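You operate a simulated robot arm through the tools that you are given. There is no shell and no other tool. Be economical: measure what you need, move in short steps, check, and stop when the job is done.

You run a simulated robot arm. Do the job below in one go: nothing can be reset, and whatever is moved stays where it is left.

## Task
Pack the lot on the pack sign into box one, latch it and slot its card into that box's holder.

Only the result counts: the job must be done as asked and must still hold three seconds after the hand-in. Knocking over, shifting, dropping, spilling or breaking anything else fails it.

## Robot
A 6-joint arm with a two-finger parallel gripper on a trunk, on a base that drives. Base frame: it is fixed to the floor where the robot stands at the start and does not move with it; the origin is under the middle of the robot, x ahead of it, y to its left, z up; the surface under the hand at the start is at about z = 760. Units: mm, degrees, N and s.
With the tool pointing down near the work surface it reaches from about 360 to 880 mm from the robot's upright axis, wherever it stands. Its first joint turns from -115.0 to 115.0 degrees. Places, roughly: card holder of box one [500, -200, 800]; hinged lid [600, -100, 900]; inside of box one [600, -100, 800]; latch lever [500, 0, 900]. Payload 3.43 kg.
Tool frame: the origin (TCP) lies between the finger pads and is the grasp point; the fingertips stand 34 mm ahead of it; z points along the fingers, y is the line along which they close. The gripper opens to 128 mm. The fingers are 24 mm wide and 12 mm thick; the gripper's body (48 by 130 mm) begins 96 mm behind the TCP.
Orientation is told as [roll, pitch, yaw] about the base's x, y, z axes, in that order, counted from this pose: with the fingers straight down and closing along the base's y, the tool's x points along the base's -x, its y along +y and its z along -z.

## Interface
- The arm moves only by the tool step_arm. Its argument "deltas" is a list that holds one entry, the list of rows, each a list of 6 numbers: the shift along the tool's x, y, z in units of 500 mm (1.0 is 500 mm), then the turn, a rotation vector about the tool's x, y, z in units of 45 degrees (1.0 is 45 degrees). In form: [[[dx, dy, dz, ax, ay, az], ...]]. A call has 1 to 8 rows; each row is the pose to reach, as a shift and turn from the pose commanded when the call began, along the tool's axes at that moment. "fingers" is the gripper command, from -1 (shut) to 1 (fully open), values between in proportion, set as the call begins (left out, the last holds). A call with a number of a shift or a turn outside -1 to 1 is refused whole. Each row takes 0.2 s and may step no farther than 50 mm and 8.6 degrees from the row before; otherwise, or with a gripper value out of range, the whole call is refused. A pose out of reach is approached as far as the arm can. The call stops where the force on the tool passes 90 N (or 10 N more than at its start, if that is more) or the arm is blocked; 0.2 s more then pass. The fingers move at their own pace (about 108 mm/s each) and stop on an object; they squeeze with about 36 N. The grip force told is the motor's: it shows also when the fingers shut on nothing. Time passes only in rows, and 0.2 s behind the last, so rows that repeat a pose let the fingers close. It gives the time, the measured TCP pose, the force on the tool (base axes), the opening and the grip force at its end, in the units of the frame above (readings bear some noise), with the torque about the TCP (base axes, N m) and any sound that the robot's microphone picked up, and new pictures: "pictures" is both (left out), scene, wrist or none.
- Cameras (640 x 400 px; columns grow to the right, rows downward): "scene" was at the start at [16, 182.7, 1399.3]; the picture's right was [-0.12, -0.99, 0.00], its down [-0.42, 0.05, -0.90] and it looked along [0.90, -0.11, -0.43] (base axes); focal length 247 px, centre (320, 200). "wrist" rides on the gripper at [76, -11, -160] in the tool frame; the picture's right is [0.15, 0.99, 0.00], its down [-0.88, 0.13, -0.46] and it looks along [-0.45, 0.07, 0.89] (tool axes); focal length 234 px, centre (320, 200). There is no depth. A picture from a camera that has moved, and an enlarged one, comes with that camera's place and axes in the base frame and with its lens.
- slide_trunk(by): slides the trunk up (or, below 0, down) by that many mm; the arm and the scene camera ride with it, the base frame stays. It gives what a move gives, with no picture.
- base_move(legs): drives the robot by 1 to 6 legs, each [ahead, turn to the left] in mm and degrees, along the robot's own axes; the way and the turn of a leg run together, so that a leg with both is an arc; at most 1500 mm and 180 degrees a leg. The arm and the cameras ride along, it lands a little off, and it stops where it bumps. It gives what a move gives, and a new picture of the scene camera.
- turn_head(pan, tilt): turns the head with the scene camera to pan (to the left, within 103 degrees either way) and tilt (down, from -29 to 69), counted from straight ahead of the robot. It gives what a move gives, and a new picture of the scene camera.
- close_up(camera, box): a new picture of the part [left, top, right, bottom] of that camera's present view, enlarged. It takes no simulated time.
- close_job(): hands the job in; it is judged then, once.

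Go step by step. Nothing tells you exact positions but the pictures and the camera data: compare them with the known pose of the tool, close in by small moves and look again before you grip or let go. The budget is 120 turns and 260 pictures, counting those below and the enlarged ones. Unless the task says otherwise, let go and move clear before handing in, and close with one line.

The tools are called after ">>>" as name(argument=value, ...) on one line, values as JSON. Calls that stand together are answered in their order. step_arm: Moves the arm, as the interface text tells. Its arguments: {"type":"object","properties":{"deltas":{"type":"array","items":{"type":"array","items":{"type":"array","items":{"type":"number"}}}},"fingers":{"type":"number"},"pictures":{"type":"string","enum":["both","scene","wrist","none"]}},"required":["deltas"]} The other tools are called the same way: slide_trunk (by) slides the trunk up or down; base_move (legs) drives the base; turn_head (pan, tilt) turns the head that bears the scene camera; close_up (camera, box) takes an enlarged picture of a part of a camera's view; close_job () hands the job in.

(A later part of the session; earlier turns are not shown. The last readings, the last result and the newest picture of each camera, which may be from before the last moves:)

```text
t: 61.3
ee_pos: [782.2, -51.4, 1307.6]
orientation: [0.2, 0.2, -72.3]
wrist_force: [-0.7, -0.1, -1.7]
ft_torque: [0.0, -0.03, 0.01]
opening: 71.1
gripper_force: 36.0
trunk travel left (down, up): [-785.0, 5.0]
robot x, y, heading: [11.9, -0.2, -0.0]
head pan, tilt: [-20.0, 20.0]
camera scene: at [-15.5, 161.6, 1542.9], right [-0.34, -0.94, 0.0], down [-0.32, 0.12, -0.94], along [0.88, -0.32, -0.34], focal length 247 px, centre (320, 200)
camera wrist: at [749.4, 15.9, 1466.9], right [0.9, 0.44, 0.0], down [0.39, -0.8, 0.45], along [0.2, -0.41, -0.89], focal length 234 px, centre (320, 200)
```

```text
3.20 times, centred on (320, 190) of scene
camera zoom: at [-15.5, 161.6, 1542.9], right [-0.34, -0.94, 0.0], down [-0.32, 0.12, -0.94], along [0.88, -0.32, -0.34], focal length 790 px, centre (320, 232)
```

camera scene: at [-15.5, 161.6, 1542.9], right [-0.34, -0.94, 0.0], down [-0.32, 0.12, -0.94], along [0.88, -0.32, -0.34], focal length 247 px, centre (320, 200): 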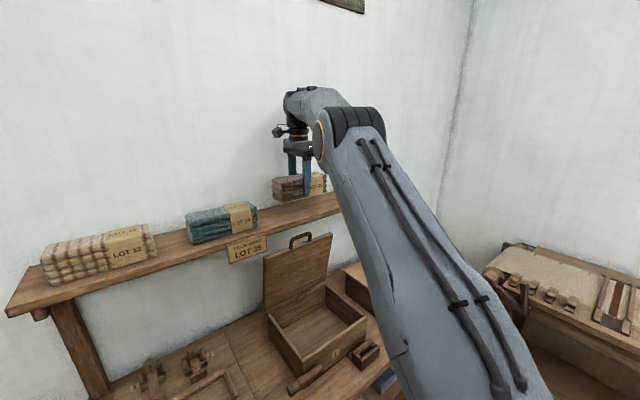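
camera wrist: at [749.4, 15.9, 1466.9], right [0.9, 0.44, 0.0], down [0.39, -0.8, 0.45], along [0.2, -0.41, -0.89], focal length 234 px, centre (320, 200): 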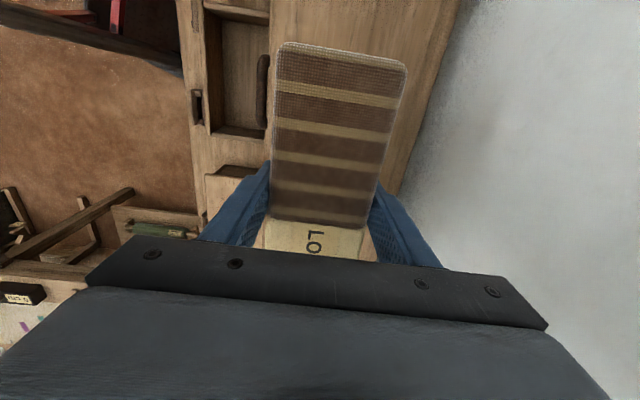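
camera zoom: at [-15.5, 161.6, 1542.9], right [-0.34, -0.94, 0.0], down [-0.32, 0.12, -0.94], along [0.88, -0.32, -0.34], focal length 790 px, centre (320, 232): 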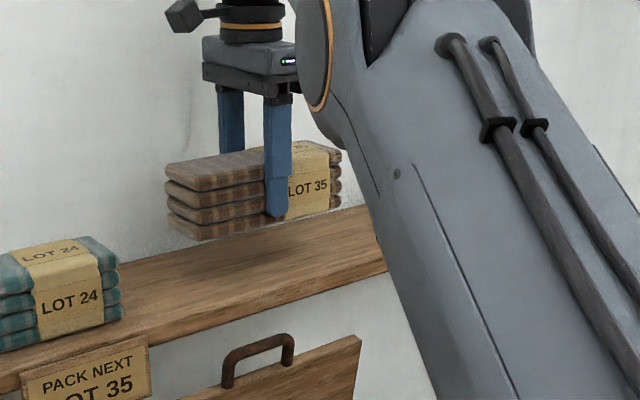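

Bundle is held and lifted. I bring it back from the shelf to above box one's centre (608, -58).

>>> step_arm(deltas=[[[0.02, -0.07, -0.01, 0, 0, 0], [0.045, -0.15, -0.01, 0, 0, 0], [0.07, -0.23, -0.01, 0, 0, 0], [0.09, -0.3, 0, 0, 0, 0], [0.094, -0.335, 0, 0, 0, 0], [0.094, -0.335, 0.09, 0, 0, 0], [0.094, -0.335, 0.18, 0, 0, 0]]])

```text
t: 62.9
ee_pos: [610.6, -56.7, 1217.8]
orientation: [0.3, 0.1, -72.3]
wrist_force: [-0.5, 0.0, -1.0]
ft_torque: [-0.02, -0.04, 0.02]
opening: 71.4
gripper_force: 35.6
trunk travel left (down, up): [-785.0, 5.0]
robot x, y, heading: [8.7, 0.4, 0.2]
head pan, tilt: [-20.0, 20.0]
camera scene: at [-15.9, 161.6, 1542.8], right [-0.34, -0.94, 0.0], down [-0.32, 0.12, -0.94], along [0.88, -0.32, -0.34], focal length 247 px, centre (320, 200)
camera wrist: at [575.7, 10.6, 1376.4], right [0.9, 0.44, 0.01], down [0.39, -0.8, 0.45], along [0.2, -0.41, -0.89], focal length 234 px, centre (320, 200)
```

scene: 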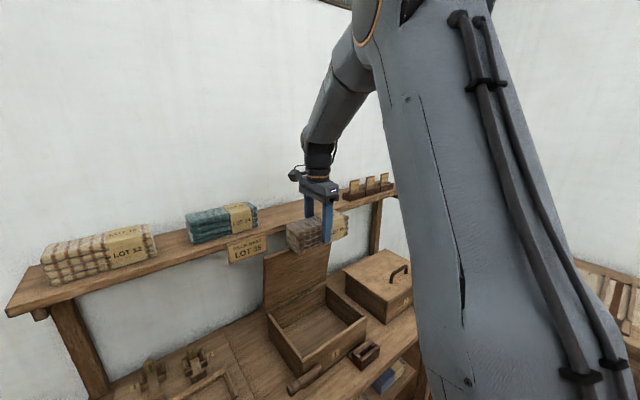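
wrist: 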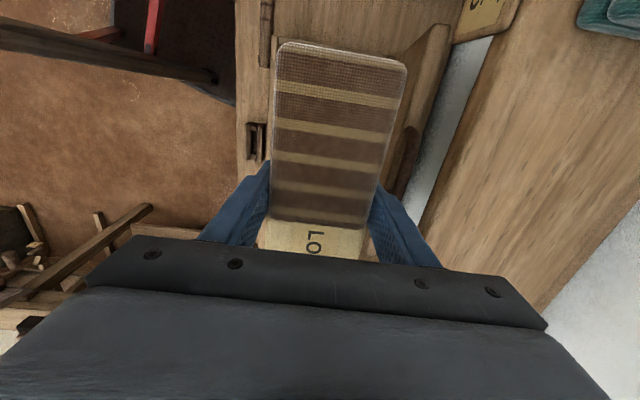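

>>> step_arm(deltas=[[[-0.004, -0.006, 0.08, 0, 0, 0], [-0.004, -0.006, 0.17, 0, 0, 0], [-0.004, -0.006, 0.26, 0, 0, 0], [-0.004, -0.006, 0.35, 0, 0, 0], [-0.004, -0.006, 0.44, 0, 0, 0], [-0.004, -0.006, 0.52, 0, 0, 0]]])

>>> close_up(camera="scene", box=[240, 200, 440, 400])

```text
t: 64.3
ee_pos: [608.0, -60.0, 956.5]
orientation: [0.3, 0.2, -72.4]
wrist_force: [-0.7, 1.4, -1.1]
ft_torque: [-0.01, -0.05, 0.02]
opening: 71.1
gripper_force: 36.3
trunk travel left (down, up): [-785.0, 5.0]
robot x, y, heading: [9.9, -3.9, 0.1]
head pan, tilt: [-20.0, 20.0]
camera scene: at [-16.0, 161.6, 1542.8], right [-0.34, -0.94, 0.0], down [-0.32, 0.12, -0.94], along [0.88, -0.32, -0.34], focal length 247 px, centre (320, 200)
camera wrist: at [574.2, 6.9, 1115.9], right [0.9, 0.44, 0.01], down [0.39, -0.8, 0.45], along [0.2, -0.41, -0.89], focal length 234 px, centre (320, 200)
```

scene: 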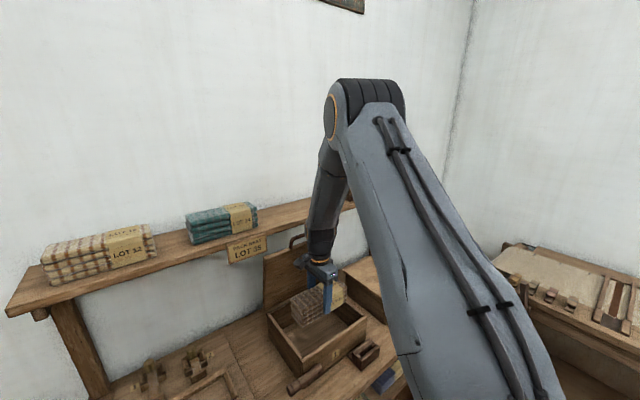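
wrist: 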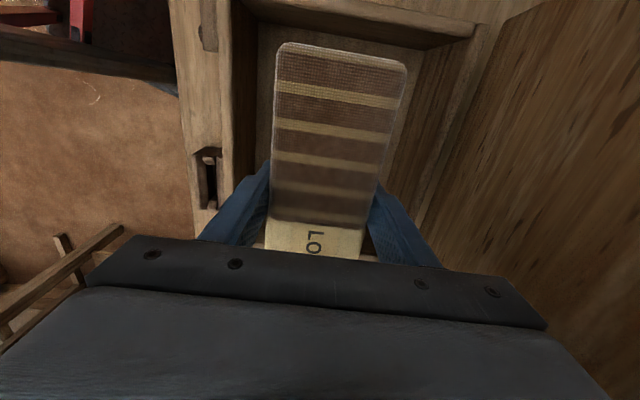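

```text
2.00 times, centred on (340, 300) of scene
camera zoom: at [-16.0, 161.6, 1542.8], right [-0.34, -0.94, 0.0], down [-0.32, 0.12, -0.94], along [0.88, -0.32, -0.34], focal length 494 px, centre (280, 0)
```

zoom: 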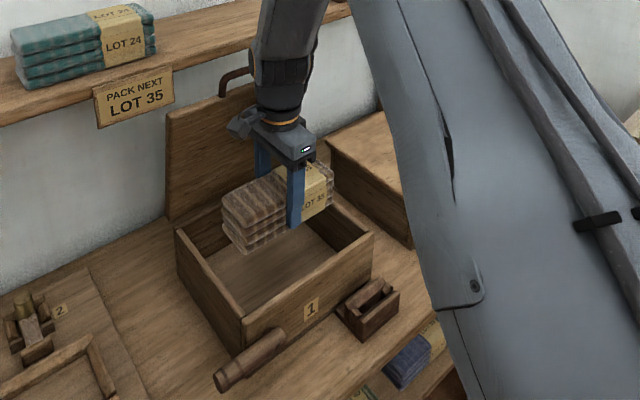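

>>> step_arm(deltas=[[[0, 0, 0.08, 0, 0, 0], [0, 0, 0.16, 0, 0, 0], [0, 0, 0.22, 0, 0, 0], [0, 0, 0.255, 0, 0, 0]]], pictures="wrist")

```text
t: 65.3
ee_pos: [609.4, -59.9, 828.5]
orientation: [0.2, 0.2, -72.3]
wrist_force: [0.4, -0.2, -1.8]
ft_torque: [0.03, -0.01, -0.03]
opening: 71.3
gripper_force: 36.5
trunk travel left (down, up): [-785.0, 5.0]
robot x, y, heading: [5.7, 2.4, -0.0]
head pan, tilt: [-20.0, 20.0]
camera wrist: at [574.7, 8.0, 988.8], right [0.9, 0.44, 0.01], down [0.39, -0.8, 0.45], along [0.2, -0.41, -0.89], focal length 234 px, centre (320, 200)
```

wrist: 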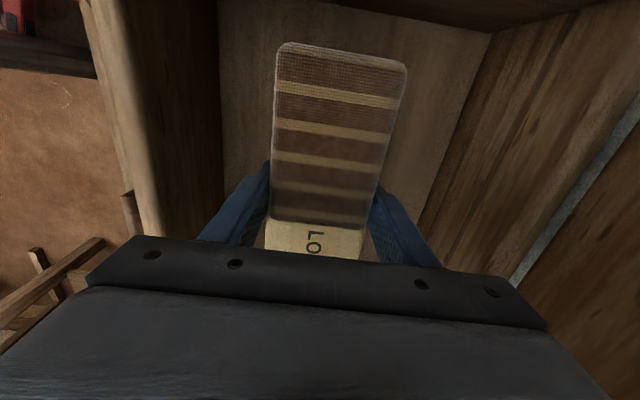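

>>> step_arm(deltas=[[[0, 0, 0.008, 0, 0, 0], [0, 0, 0.016, 0, 0, 0], [0, 0, 0.024, 0, 0, 0]]], pictures="none")

```text
t: 66.1
ee_pos: [607.2, -59.0, 820.2]
orientation: [0.3, 0.1, -72.3]
wrist_force: [-5.0, -0.2, 21.7]
ft_torque: [-0.05, 1.07, -0.11]
opening: 71.6
gripper_force: 35.8
trunk travel left (down, up): [-785.0, 5.0]
robot x, y, heading: [9.9, -4.7, 0.1]
head pan, tilt: [-20.0, 20.0]
```

Contact with the box floor. I release and rise.

>>> step_arm(deltas=[[[0, 0, -0.006, 0, 0, 0], [0, 0, -0.006, 0, 0, 0], [0, 0, -0.006, 0, 0, 0], [0, 0, -0.05, 0, 0, 0], [0, 0, -0.12, 0, 0, 0], [0, 0, -0.2, 0, 0, 0]]], fingers=0.5)

```text
t: 67.5
ee_pos: [608.3, -59.3, 918.8]
orientation: [0.2, 0.2, -72.2]
wrist_force: [-0.2, 0.1, -0.3]
ft_torque: [-0.02, -0.02, 0.0]
opening: 96.1
gripper_force: 0.1
trunk travel left (down, up): [-785.0, 5.0]
robot x, y, heading: [13.2, -0.8, 0.2]
head pan, tilt: [-20.0, 20.0]
camera scene: at [-15.2, 161.5, 1542.9], right [-0.34, -0.94, 0.0], down [-0.32, 0.12, -0.94], along [0.88, -0.32, -0.34], focal length 247 px, centre (320, 200)
camera wrist: at [574.2, 8.4, 1077.2], right [0.9, 0.44, 0.0], down [0.39, -0.8, 0.45], along [0.2, -0.41, -0.89], focal length 234 px, centre (320, 200)
```

scene: 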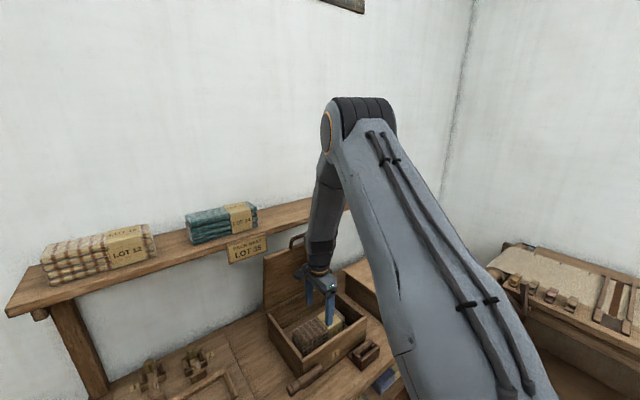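
wrist: 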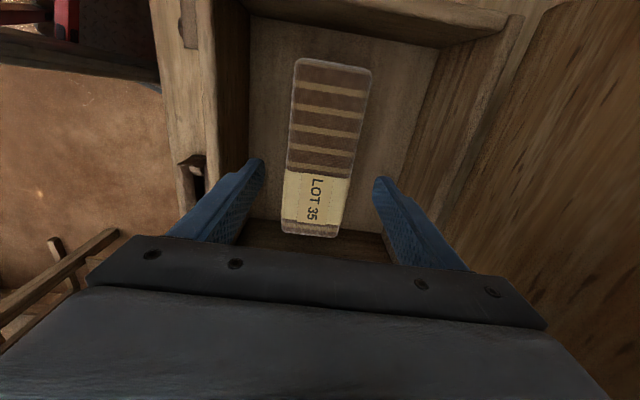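

LOT 35 lies in box one. The card is out of reach from here (~(910, -490, 1278)), so I'll raise the arm and look at the space to the right before driving.

>>> step_arm(deltas=[[[0, 0, -0.09, 0, 0, 0], [0, 0, -0.18, 0, 0, 0], [0, 0, -0.27, 0, 0, 0], [0, 0, -0.36, 0, 0, 0], [0, 0, -0.45, 0, 0, 0], [0, -0.05, -0.53, 0, 0, 0], [0, -0.12, -0.6, 0, 0, 0], [0.0, -0.2, -0.65, 0, 0, 0]]], pictures="none")

>>> step_arm(deltas=[[[0.05, -0.06, -0.05, 0, 0, 0], [0.12, -0.1, -0.1, 0, 0, 0], [0.2, -0.12, -0.14, 0, 0, 0], [0.28, -0.12, -0.18, 0, 0, 0]]], pictures="none")

>>> turn_head(pan=-65, tilt=40)

```text
t: 69.3
ee_pos: [512.7, -89.4, 1242.2]
orientation: [0.3, 0.1, -72.3]
wrist_force: [0.3, 0.2, -1.0]
ft_torque: [0.04, 0.08, 0.01]
opening: 96.0
gripper_force: 0.0
trunk travel left (down, up): [-785.0, 5.0]
robot x, y, heading: [10.5, -2.9, -0.1]
head pan, tilt: [-20.0, 20.0]
```

```text
t: 70.3
ee_pos: [409.9, 23.8, 1334.7]
orientation: [0.1, 0.1, -72.4]
wrist_force: [0.4, -0.8, 0.2]
ft_torque: [0.04, 0.0, -0.03]
opening: 95.9
gripper_force: 0.1
trunk travel left (down, up): [-785.0, 5.0]
robot x, y, heading: [10.3, -0.1, -0.0]
head pan, tilt: [-20.0, 20.0]
```

```text
t: 71.4
ee_pos: [411.0, 23.8, 1331.9]
orientation: [0.1, 0.1, -72.3]
wrist_force: [0.3, 0.9, 0.1]
ft_torque: [-0.02, 0.0, 0.0]
opening: 96.0
gripper_force: 0.0
trunk travel left (down, up): [-785.0, 5.0]
robot x, y, heading: [9.8, -1.7, 0.1]
head pan, tilt: [-65.0, 40.0]
camera scene: at [-67.2, 116.3, 1511.5], right [-0.91, -0.42, 0.0], down [-0.27, 0.58, -0.77], along [0.33, -0.69, -0.64], focal length 247 px, centre (320, 200)
```

scene: 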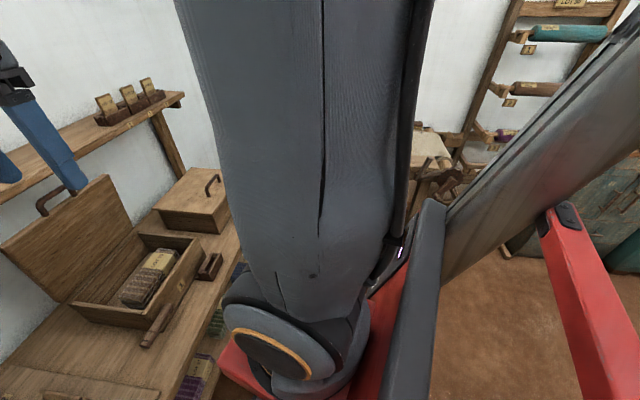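

The floor to the right is free. I drive back, shift right along the bench, and come forward again facing it.

>>> base_move(legs=[[-130, 0], [0, -73], [440, 0], [0, 73]])

>>> turn_head(pan=-15, tilt=20)

```text
t: 81.3
ee_pos: [407.3, -403.0, 1333.0]
orientation: [0.2, 0.2, -72.7]
wrist_force: [-0.9, -0.4, 0.1]
ft_torque: [0.0, 0.01, 0.0]
opening: 95.5
gripper_force: 0.0
trunk travel left (down, up): [-785.0, 5.0]
robot x, y, heading: [1.4, -426.8, -0.2]
head pan, tilt: [-65.0, 40.0]
camera scene: at [-70.7, -308.6, 1511.4], right [-0.91, -0.42, 0.0], down [-0.27, 0.58, -0.77], along [0.32, -0.7, -0.64], focal length 247 px, centre (320, 200)
```

scene: 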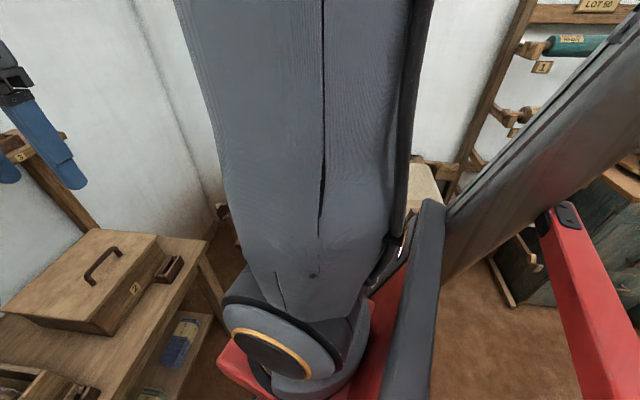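

```text
t: 82.5
ee_pos: [406.9, -404.6, 1334.1]
orientation: [0.2, 0.2, -72.7]
wrist_force: [0.8, -0.3, 0.4]
ft_torque: [-0.01, -0.02, 0.01]
opening: 96.1
gripper_force: 0.1
trunk travel left (down, up): [-785.0, 5.0]
robot x, y, heading: [6.3, -424.0, -0.3]
head pan, tilt: [-15.0, 20.0]
camera scene: at [-16.4, -256.0, 1542.8], right [-0.27, -0.96, 0.0], down [-0.33, 0.09, -0.94], along [0.91, -0.25, -0.34], focal length 247 px, centre (320, 200)
```

scene: 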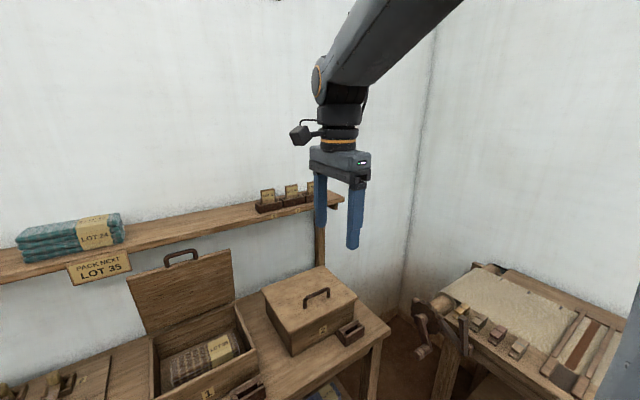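

>>> base_move(legs=[[130, 0]])

>>> close_up(camera="wrist", box=[0, 0, 640, 400])

>>> close_up(camera="scene", box=[220, 140, 400, 260])

```text
t: 83.8
ee_pos: [537.4, -405.0, 1333.9]
orientation: [0.2, 0.2, -72.7]
wrist_force: [-0.5, 0.5, 0.2]
ft_torque: [0.02, 0.0, -0.02]
opening: 95.9
gripper_force: 0.0
trunk travel left (down, up): [-785.0, 5.0]
robot x, y, heading: [136.8, -429.1, -0.4]
head pan, tilt: [-15.0, 20.0]
camera scene: at [114.3, -256.7, 1542.9], right [-0.26, -0.96, 0.0], down [-0.33, 0.09, -0.94], along [0.91, -0.25, -0.34], focal length 247 px, centre (320, 200)
```

scene: 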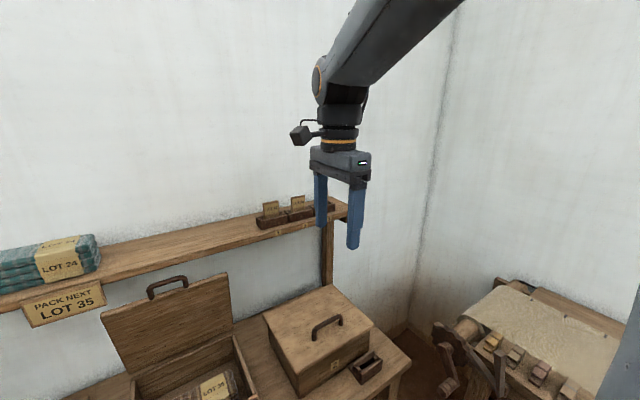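

```text
1.00 times, centred on (320, 200) of wrist (not enlarged: the box is as wide or as high as the picture)
camera zoom: at [504.2, -336.7, 1493.2], right [0.9, 0.43, 0.0], down [0.38, -0.8, 0.45], along [0.2, -0.41, -0.89], focal length 234 px, centre (320, 200)
```

zoom: 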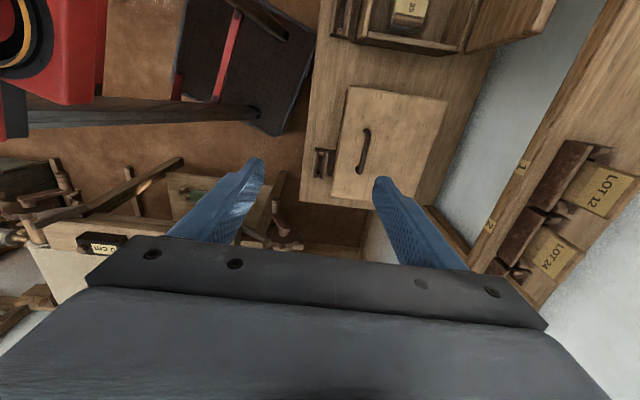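

```text
3.33 times, centred on (310, 200) of scene
camera zoom: at [114.3, -256.7, 1542.9], right [-0.26, -0.96, 0.0], down [-0.33, 0.09, -0.94], along [0.91, -0.25, -0.34], focal length 823 px, centre (353, 200)
```

zoom: 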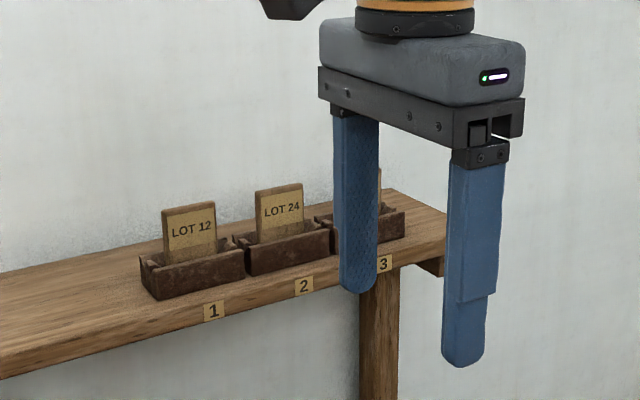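

>>> step_arm(deltas=[[[-0.052, 0.068, -0.03, 0, 0, 0], [-0.104, 0.136, -0.06, 0, 0, 0], [-0.156, 0.204, -0.08, 0, 0, 0], [-0.208, 0.272, -0.09, 0, 0, 0], [-0.26, 0.34, -0.09, 0, 0, 0], [-0.313, 0.407, -0.09, 0, 0, 0]]])

>>> close_up(camera="wrist", box=[340, 60, 600, 270])

>>> close_up(camera="scene", box=[240, 180, 360, 250])

```text
t: 85.2
ee_pos: [778.9, -493.6, 1381.3]
orientation: [0.3, 0.1, -72.7]
wrist_force: [0.0, 0.4, 0.0]
ft_torque: [-0.02, -0.08, 0.03]
opening: 95.8
gripper_force: 0.0
trunk travel left (down, up): [-785.0, 5.0]
robot x, y, heading: [135.5, -429.3, -0.2]
head pan, tilt: [-15.0, 20.0]
camera scene: at [114.2, -256.5, 1542.8], right [-0.26, -0.96, 0.0], down [-0.33, 0.09, -0.94], along [0.91, -0.25, -0.34], focal length 247 px, centre (320, 200)
camera wrist: at [744.9, -426.4, 1539.9], right [0.9, 0.43, 0.0], down [0.38, -0.8, 0.45], along [0.2, -0.41, -0.89], focal length 234 px, centre (320, 200)
```

scene: 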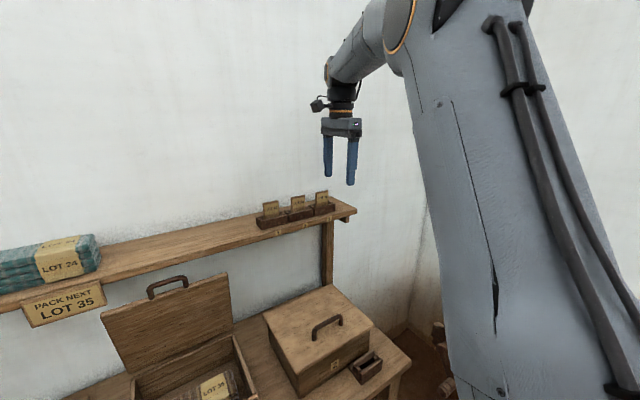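
wrist: 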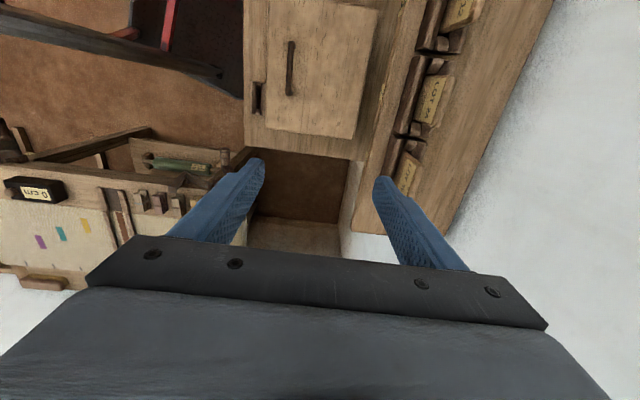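

```text
1.90 times, centred on (470, 165) of wrist
camera zoom: at [744.9, -426.4, 1539.9], right [0.9, 0.43, 0.0], down [0.38, -0.8, 0.45], along [0.2, -0.41, -0.89], focal length 446 px, centre (34, 267)
```

zoom: 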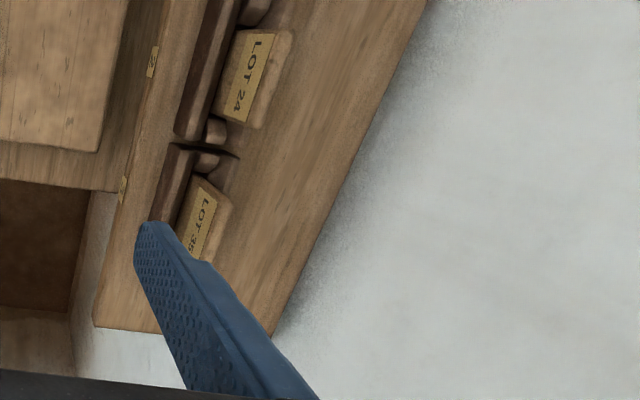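

```text
5.33 times, centred on (300, 215) of scene
camera zoom: at [114.2, -256.5, 1542.8], right [-0.26, -0.96, 0.0], down [-0.33, 0.09, -0.94], along [0.91, -0.25, -0.34], focal length 1317 px, centre (427, 120)
```

zoom: 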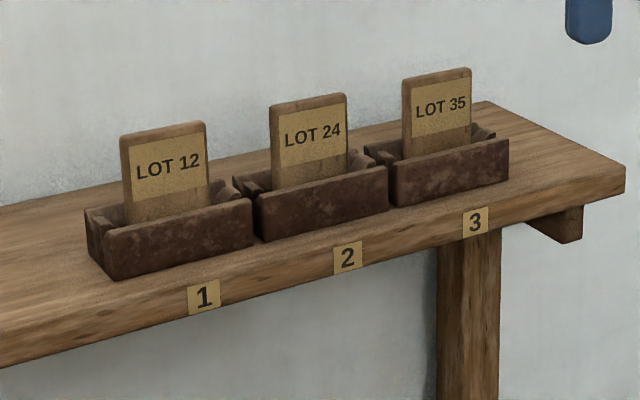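

>>> step_arm(deltas=[[[-0.013, 0.065, 0.03, 0, 0, 0], [-0.026, 0.13, 0.07, 0, 0, 0], [-0.039, 0.195, 0.09, 0, 0, 0], [-0.051, 0.256, 0.09, 0, 0, 0]]], fingers=-0.2)

>>> close_up(camera="wrist", box=[220, 60, 420, 260])

>>> close_up(camera="scene", box=[250, 160, 370, 250])

```text
t: 86.2
ee_pos: [908.1, -480.4, 1335.3]
orientation: [0.2, 0.2, -72.8]
wrist_force: [0.1, -0.7, 0.1]
ft_torque: [-0.01, -0.02, -0.01]
opening: 51.6
gripper_force: 0.1
trunk travel left (down, up): [-785.0, 5.0]
robot x, y, heading: [137.8, -427.8, -0.4]
head pan, tilt: [-15.0, 20.0]
camera scene: at [114.4, -256.8, 1542.8], right [-0.26, -0.96, 0.0], down [-0.33, 0.09, -0.94], along [0.91, -0.25, -0.34], focal length 247 px, centre (320, 200)
camera wrist: at [875.5, -412.2, 1493.6], right [0.9, 0.43, 0.0], down [0.38, -0.8, 0.45], along [0.2, -0.41, -0.89], focal length 234 px, centre (320, 200)
```

scene: 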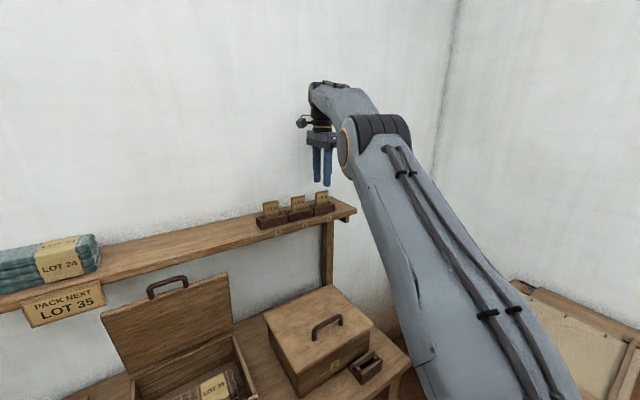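
wrist: 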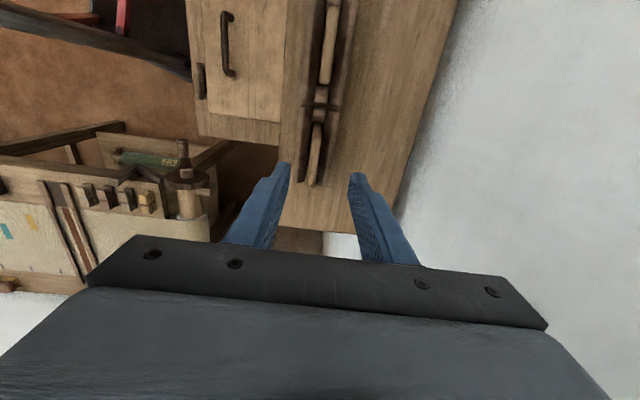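

```text
2.00 times, centred on (320, 160) of wrist
camera zoom: at [875.5, -412.2, 1493.6], right [0.9, 0.43, 0.0], down [0.38, -0.8, 0.45], along [0.2, -0.41, -0.89], focal length 468 px, centre (320, 280)
```

zoom: 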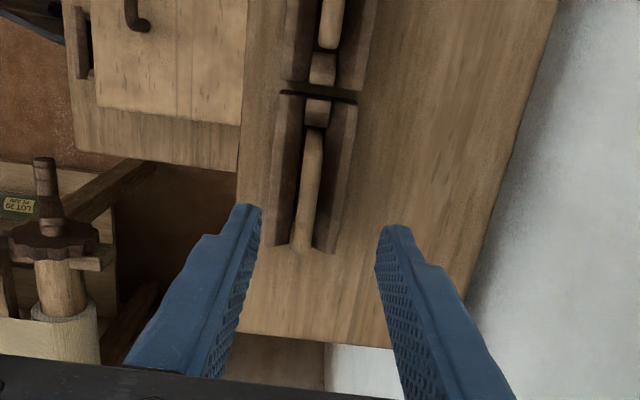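

```text
4.44 times, centred on (310, 205) of scene
camera zoom: at [114.4, -256.8, 1542.8], right [-0.26, -0.96, 0.0], down [-0.33, 0.09, -0.94], along [0.91, -0.25, -0.34], focal length 1098 px, centre (364, 178)
```

zoom: 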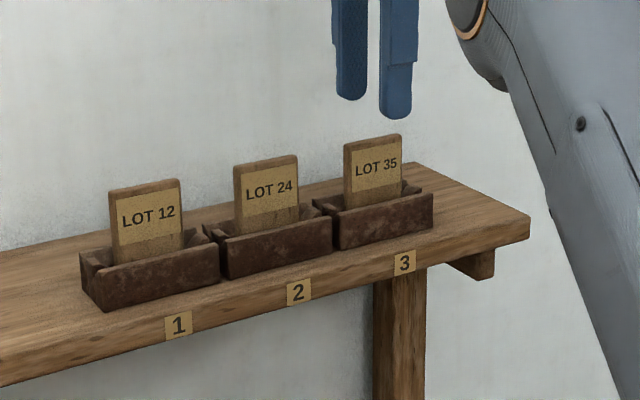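

The card is upright with its top centred near (899, -473). I centre on it, lower until the tips are just above the rack rim, and grip.

>>> step_arm(deltas=[[[0.019, -0.013, 0, 0, 0, 0], [0.019, -0.013, 0.05, 0, 0, 0], [0.019, -0.013, 0.1, 0, 0, 0], [0.019, -0.013, 0.12, 0, 0, 0]]], pictures="wrist")

>>> close_up(camera="scene", box=[250, 160, 370, 250])

>>> close_up(camera="wrist", box=[220, 60, 420, 260])

```text
t: 87.2
ee_pos: [900.4, -472.8, 1274.1]
orientation: [0.1, 0.2, -72.7]
wrist_force: [-0.8, 0.3, 0.4]
ft_torque: [0.01, -0.01, 0.01]
opening: 51.1
gripper_force: 0.0
trunk travel left (down, up): [-785.0, 5.0]
robot x, y, heading: [136.7, -425.7, -0.6]
head pan, tilt: [-15.0, 20.0]
camera wrist: at [866.5, -404.7, 1432.9], right [0.9, 0.43, 0.0], down [0.38, -0.8, 0.45], along [0.2, -0.41, -0.89], focal length 234 px, centre (320, 200)
```

wrist: 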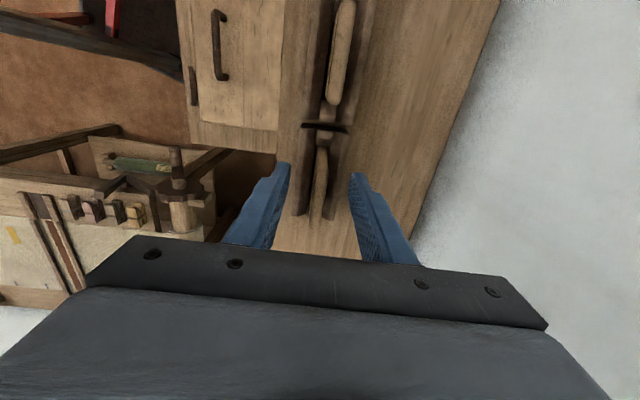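

```text
4.44 times, centred on (310, 205) of scene
camera zoom: at [114.8, -256.7, 1542.9], right [-0.26, -0.96, 0.0], down [-0.33, 0.09, -0.94], along [0.91, -0.25, -0.34], focal length 1098 px, centre (364, 178)
```

zoom: 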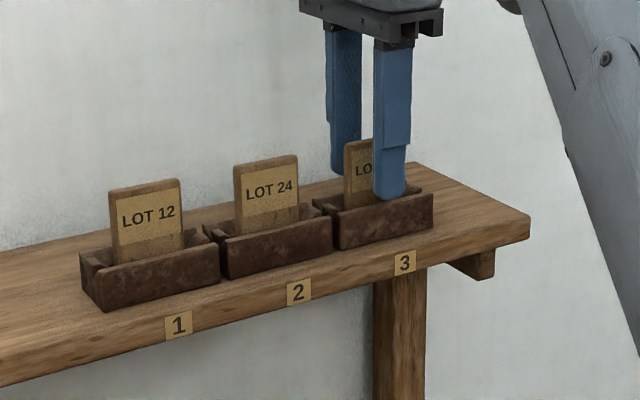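

```text
2.00 times, centred on (320, 160) of wrist
camera zoom: at [866.5, -404.7, 1432.9], right [0.9, 0.43, 0.0], down [0.38, -0.8, 0.45], along [0.2, -0.41, -0.89], focal length 468 px, centre (320, 280)
```

zoom: 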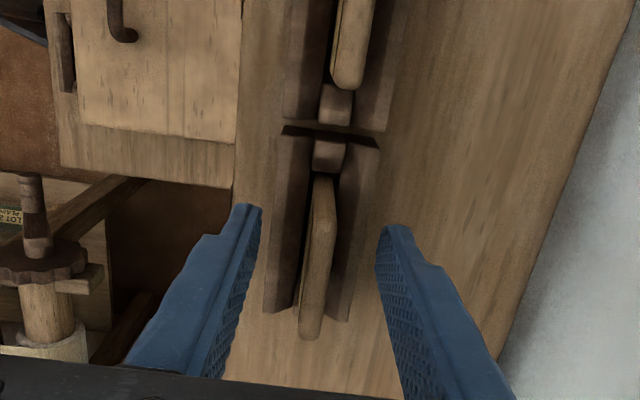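

>>> step_arm(deltas=[[[0.008, -0.006, 0, 0, 0, 0], [0.008, -0.006, 0, 0, 0, 0], [0.008, -0.006, 0, 0, 0, 0], [0.008, -0.006, 0, 0, 0, 0]]], fingers=-1, pictures="none")

>>> close_up(camera="scene", box=[250, 160, 370, 250])

>>> close_up(camera="wrist", box=[220, 60, 420, 260])

```text
t: 88.2
ee_pos: [895.2, -469.3, 1274.8]
orientation: [0.2, 0.3, -72.7]
wrist_force: [0.5, 0.9, 1.2]
ft_torque: [0.02, -0.07, 0.05]
opening: 7.3
gripper_force: 36.1
trunk travel left (down, up): [-785.0, 5.0]
robot x, y, heading: [132.5, -428.2, -0.2]
head pan, tilt: [-15.0, 20.0]
```

```text
4.44 times, centred on (310, 205) of scene
camera zoom: at [114.7, -256.7, 1542.9], right [-0.26, -0.96, 0.0], down [-0.33, 0.09, -0.94], along [0.91, -0.25, -0.34], focal length 1098 px, centre (364, 178)
```

zoom: 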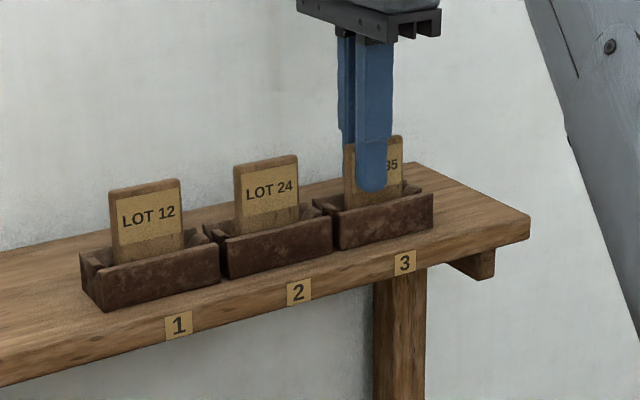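

```text
2.00 times, centred on (320, 160) of wrist
camera zoom: at [862.2, -401.7, 1433.8], right [0.9, 0.43, 0.0], down [0.38, -0.8, 0.45], along [0.2, -0.41, -0.89], focal length 468 px, centre (320, 280)
```

zoom: 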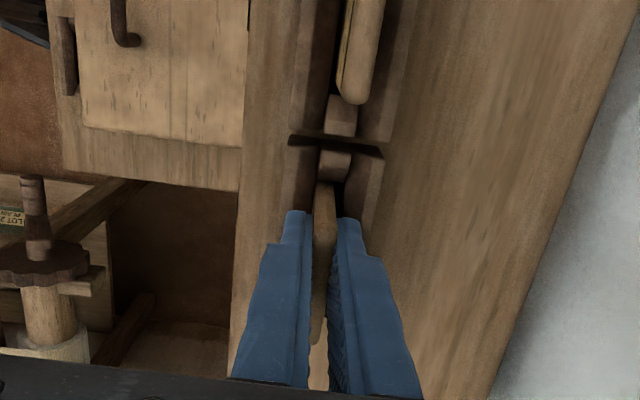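

>>> step_arm(deltas=[[[0, 0, -0.04, 0, 0, 0], [0, 0, -0.1, 0, 0, 0], [0, 0, -0.16, 0, 0, 0], [0, -0.08, -0.2, 0, 0, 0], [0, -0.17, -0.2, 0, 0, 0], [0, -0.26, -0.2, 0, 0, 0], [0, -0.35, -0.2, 0, 0, 0]]])

>>> close_up(camera="scene", box=[230, 100, 380, 250])

```text
t: 89.8
ee_pos: [727.5, -523.0, 1373.2]
orientation: [0.3, 0.3, -72.7]
wrist_force: [0.1, 0.1, 0.1]
ft_torque: [0.0, 0.03, 0.01]
opening: 7.3
gripper_force: 36.1
trunk travel left (down, up): [-785.0, 5.0]
robot x, y, heading: [134.6, -425.2, -0.5]
head pan, tilt: [-15.0, 20.0]
camera scene: at [115.2, -256.7, 1542.9], right [-0.26, -0.96, 0.0], down [-0.33, 0.09, -0.94], along [0.91, -0.25, -0.34], focal length 247 px, centre (320, 200)
camera wrist: at [695.2, -454.1, 1531.8], right [0.9, 0.43, 0.0], down [0.38, -0.8, 0.45], along [0.2, -0.41, -0.89], focal length 234 px, centre (320, 200)
```

scene: 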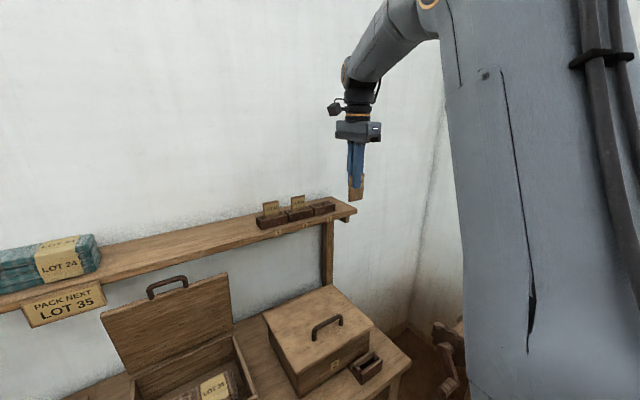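
wrist: 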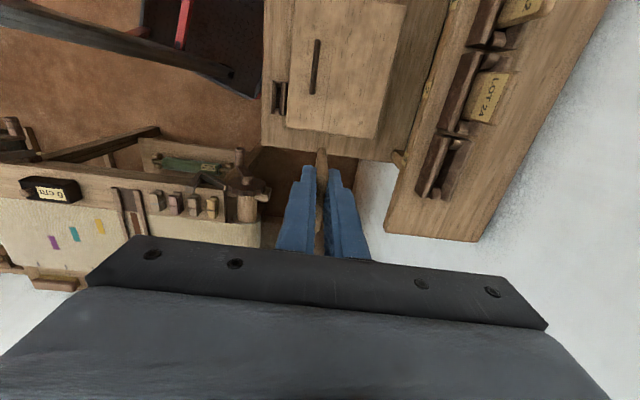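

```text
2.67 times, centred on (305, 175) of scene
camera zoom: at [115.2, -256.7, 1542.9], right [-0.26, -0.96, 0.0], down [-0.33, 0.09, -0.94], along [0.91, -0.25, -0.34], focal length 659 px, centre (360, 267)
```

zoom: 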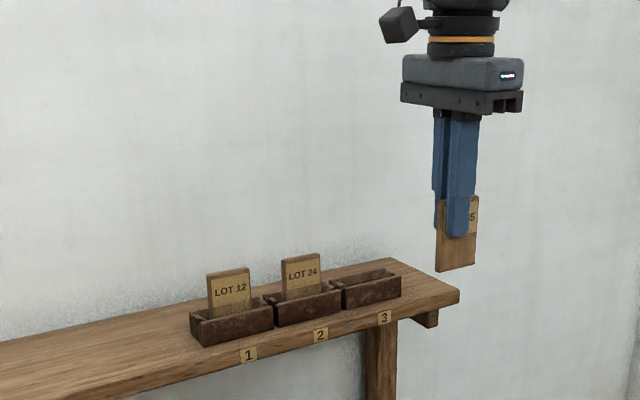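

Card LOT 35 is in hand. I carry it above box one's holder.

>>> step_arm(deltas=[[[0.09, -0.03, 0, 0, 0, 0], [0.18, -0.06, 0, 0, 0, 0], [0.27, -0.09, 0, 0, 0, 0], [0.36, -0.12, 0, 0, 0, 0], [0.45, -0.15, 0, 0, 0, 0], [0.54, -0.18, 0, 0, 0, 0], [0.63, -0.21, 0, 0, 0, 0], [0.72, -0.24, 0, 0, 0, 0]]], pictures="none")

>>> step_arm(deltas=[[[0.0, 0, 0.09, 0, 0, 0], [0.0, 0, 0.18, 0, 0, 0], [0.0, 0, 0.27, 0, 0, 0], [0.0, 0, 0.36, 0, 0, 0], [0.0, 0, 0.45, 0, 0, 0], [0.0, 0, 0.54, 0, 0, 0], [0, 0, 0.63, 0, 0, 0], [0, 0, 0.7, 0, 0, 0]]])

>>> close_up(camera="wrist", box=[200, 60, 440, 260])

```text
t: 91.6
ee_pos: [506.0, -214.3, 1373.4]
orientation: [0.3, 0.2, -72.9]
wrist_force: [-0.4, 0.0, -0.3]
ft_torque: [0.01, 0.02, -0.01]
opening: 7.4
gripper_force: 35.9
trunk travel left (down, up): [-785.0, 5.0]
robot x, y, heading: [137.5, -432.0, -0.1]
head pan, tilt: [-15.0, 20.0]
```

```text
t: 93.4
ee_pos: [507.4, -211.2, 1023.5]
orientation: [0.2, 0.2, -72.7]
wrist_force: [-0.3, 0.3, -0.6]
ft_torque: [-0.03, -0.02, -0.02]
opening: 7.5
gripper_force: 36.0
trunk travel left (down, up): [-785.0, 5.0]
robot x, y, heading: [137.4, -429.6, -0.4]
head pan, tilt: [-15.0, 20.0]
camera scene: at [114.3, -256.8, 1542.9], right [-0.26, -0.96, 0.0], down [-0.33, 0.09, -0.94], along [0.91, -0.25, -0.34], focal length 247 px, centre (320, 200)
camera wrist: at [474.4, -144.3, 1183.4], right [0.9, 0.43, 0.01], down [0.38, -0.8, 0.45], along [0.2, -0.41, -0.89], focal length 234 px, centre (320, 200)
```

scene: 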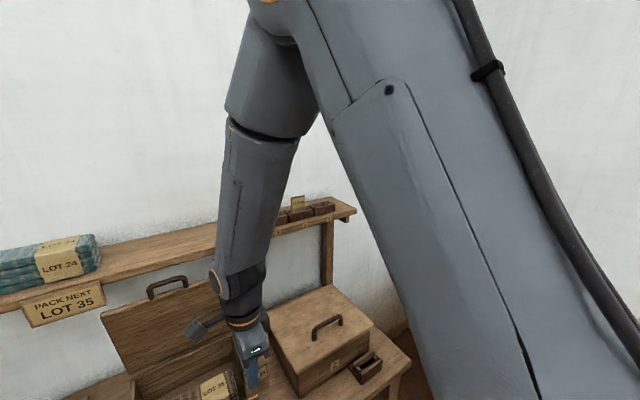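
wrist: 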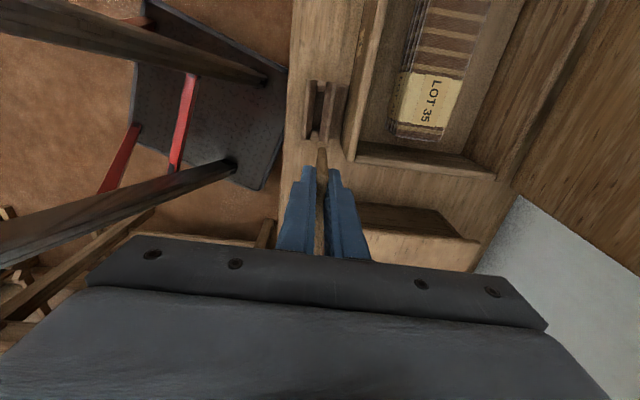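

```text
2.00 times, centred on (320, 160) of wrist
camera zoom: at [474.4, -144.3, 1183.4], right [0.9, 0.43, 0.01], down [0.38, -0.8, 0.45], along [0.2, -0.41, -0.89], focal length 468 px, centre (320, 280)
```

zoom: 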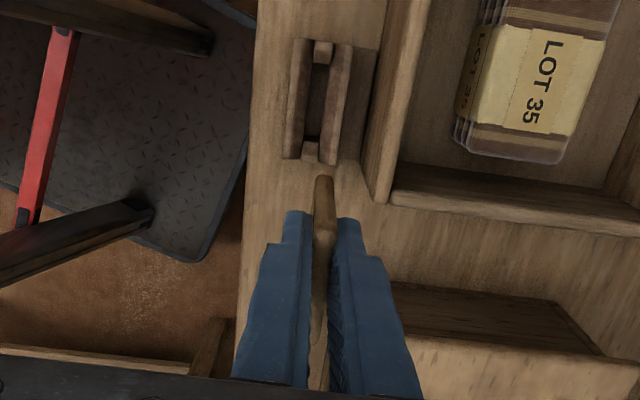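

>>> step_arm(deltas=[[[0.03, -0.006, 0.04, 0, 0, 0], [0.06, -0.012, 0.12, 0, 0, 0], [0.06, -0.012, 0.2, 0, 0, 0], [0.06, -0.012, 0.26, 0, 0, 0]]], pictures="none")

>>> close_up(camera="wrist", box=[240, 80, 400, 260])

>>> turn_head(pan=5, tilt=45)

```text
t: 94.4
ee_pos: [493.2, -185.0, 895.0]
orientation: [0.2, 0.2, -72.7]
wrist_force: [0.4, -0.4, -0.1]
ft_torque: [0.0, 0.0, 0.03]
opening: 7.5
gripper_force: 35.6
trunk travel left (down, up): [-785.0, 5.0]
robot x, y, heading: [135.6, -425.5, 0.0]
head pan, tilt: [-15.0, 20.0]
```

```text
2.22 times, centred on (320, 170) of wrist
camera zoom: at [460.0, -117.1, 1053.8], right [0.9, 0.43, 0.0], down [0.38, -0.8, 0.45], along [0.2, -0.41, -0.89], focal length 520 px, centre (320, 267)
```

zoom: 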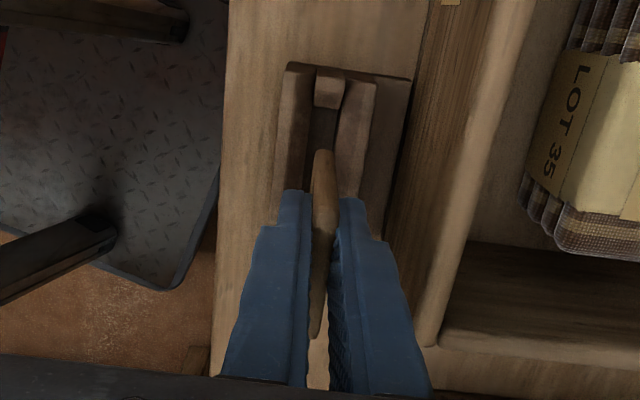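

```text
t: 95.3
ee_pos: [493.3, -185.0, 894.5]
orientation: [0.1, 0.2, -72.7]
wrist_force: [-0.7, 0.4, 0.5]
ft_torque: [0.02, -0.01, 0.0]
opening: 7.7
gripper_force: 36.2
trunk travel left (down, up): [-785.0, 5.0]
robot x, y, heading: [136.5, -427.5, -0.6]
head pan, tilt: [5.0, 45.0]
camera scene: at [106.0, -225.4, 1504.2], right [0.08, -1.0, 0.0], down [-0.7, -0.06, -0.71], along [0.71, 0.06, -0.71], focal length 247 px, centre (320, 200)
```

scene: 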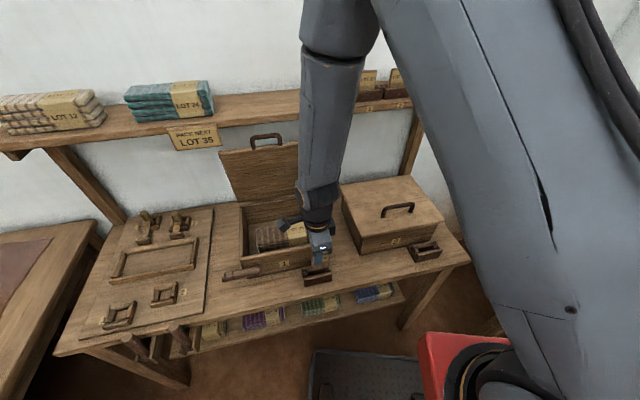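

>>> step_arm(deltas=[[[0, -0.002, 0.03, 0, 0, 0], [0, -0.002, 0.05, 0, 0, 0]]], pictures="none")

>>> close_up(camera="wrist", box=[260, 80, 380, 230])

>>> close_up(camera="scene", box=[270, 220, 370, 300])

```text
t: 95.9
ee_pos: [493.2, -182.1, 871.3]
orientation: [0.6, 0.1, -72.5]
wrist_force: [-8.5, 22.9, 35.7]
ft_torque: [0.54, 0.23, 0.0]
opening: 7.7
gripper_force: 36.3
trunk travel left (down, up): [-785.0, 5.0]
robot x, y, heading: [138.0, -429.8, -0.1]
head pan, tilt: [5.0, 45.0]
```

```text
2.67 times, centred on (320, 155) of wrist
camera zoom: at [458.8, -114.8, 1030.9], right [0.9, 0.44, 0.01], down [0.38, -0.8, 0.45], along [0.21, -0.4, -0.89], focal length 624 px, centre (320, 320)
```

zoom: 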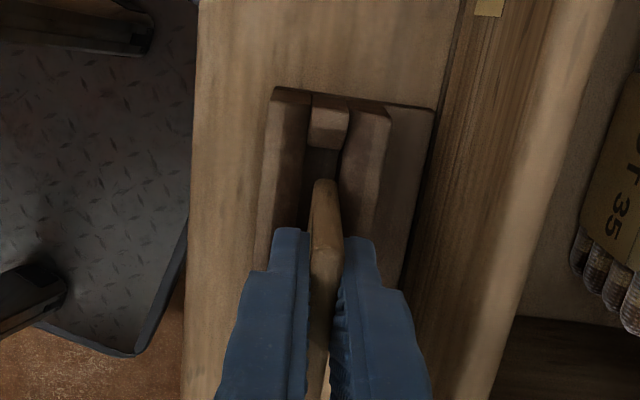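

```text
5.00 times, centred on (320, 260) of scene
camera zoom: at [103.9, -224.8, 1504.4], right [0.08, -1.0, 0.0], down [-0.7, -0.06, -0.71], along [0.71, 0.06, -0.71], focal length 1235 px, centre (320, -100)
```

zoom: 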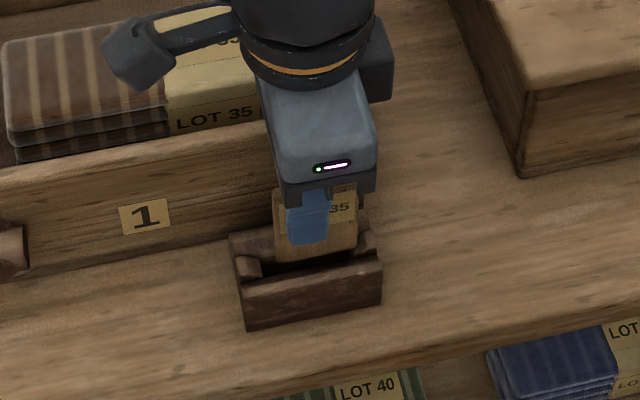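

The card's right lower corner touches the holder's right end block. I lift a little, shift ~4.5 mm left and try again.

>>> step_arm(deltas=[[[0, 0, -0.02, 0, 0, 0], [0.009, 0, -0.02, 0, 0, 0], [0.009, 0, -0.01, 0, 0, 0], [0.009, 0, 0.002, 0, 0, 0], [0.009, 0, 0.012, 0, 0, 0]]], pictures="none")

>>> close_up(camera="scene", box=[270, 220, 370, 300])

```text
t: 97.1
ee_pos: [491.2, -179.8, 863.8]
orientation: [0.2, 0.2, -72.7]
wrist_force: [-7.2, 18.7, 4.0]
ft_torque: [1.17, 0.44, 0.01]
opening: 7.5
gripper_force: 36.1
trunk travel left (down, up): [-785.0, 5.0]
robot x, y, heading: [136.4, -419.8, -0.3]
head pan, tilt: [5.0, 45.0]
```

```text
5.00 times, centred on (320, 260) of scene
camera zoom: at [105.3, -224.6, 1504.0], right [0.08, -1.0, 0.0], down [-0.7, -0.06, -0.71], along [0.7, 0.06, -0.71], focal length 1235 px, centre (320, -100)
```

zoom: 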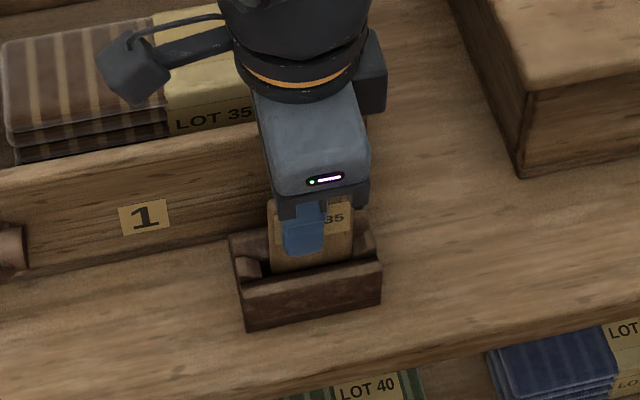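

>>> step_arm(deltas=[[[0.005, 0, 0.0, 0, 0, 0], [0.005, 0, 0.01, 0, 0, 0], [0.005, 0, 0.02, 0, 0, 0], [0.005, 0, 0.02, 0, 0, 0]]], pictures="none")

>>> close_up(camera="scene", box=[280, 230, 360, 294])

>>> close_up(camera="wrist", box=[260, 80, 380, 230])

```text
t: 98.1
ee_pos: [490.1, -178.7, 853.9]
orientation: [0.1, 0.2, -72.6]
wrist_force: [-1.0, 0.3, -1.5]
ft_torque: [-0.01, -0.01, -0.03]
opening: 7.6
gripper_force: 35.7
trunk travel left (down, up): [-785.0, 5.0]
robot x, y, heading: [136.1, -425.3, -0.2]
head pan, tilt: [5.0, 45.0]
```

```text
6.25 times, centred on (320, 262) of scene
camera zoom: at [106.0, -225.2, 1504.2], right [0.08, -1.0, 0.0], down [-0.7, -0.06, -0.71], along [0.7, 0.06, -0.71], focal length 1544 px, centre (320, -188)
```

zoom: 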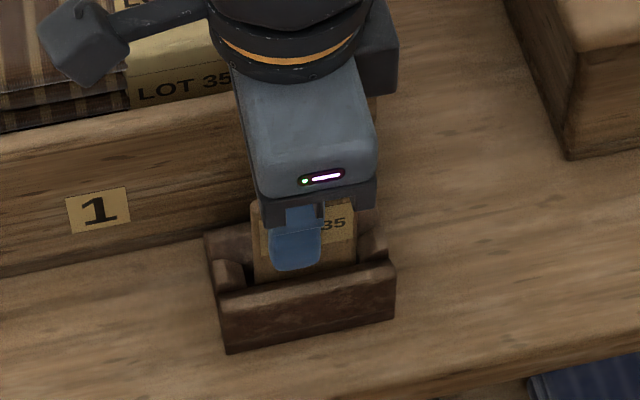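

```text
2.67 times, centred on (320, 155) of wrist
camera zoom: at [457.2, -110.8, 1012.5], right [0.9, 0.43, 0.0], down [0.38, -0.8, 0.45], along [0.2, -0.41, -0.89], focal length 624 px, centre (320, 320)
```

zoom: 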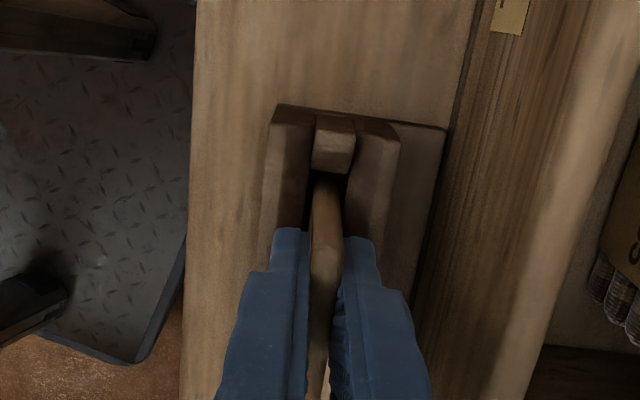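

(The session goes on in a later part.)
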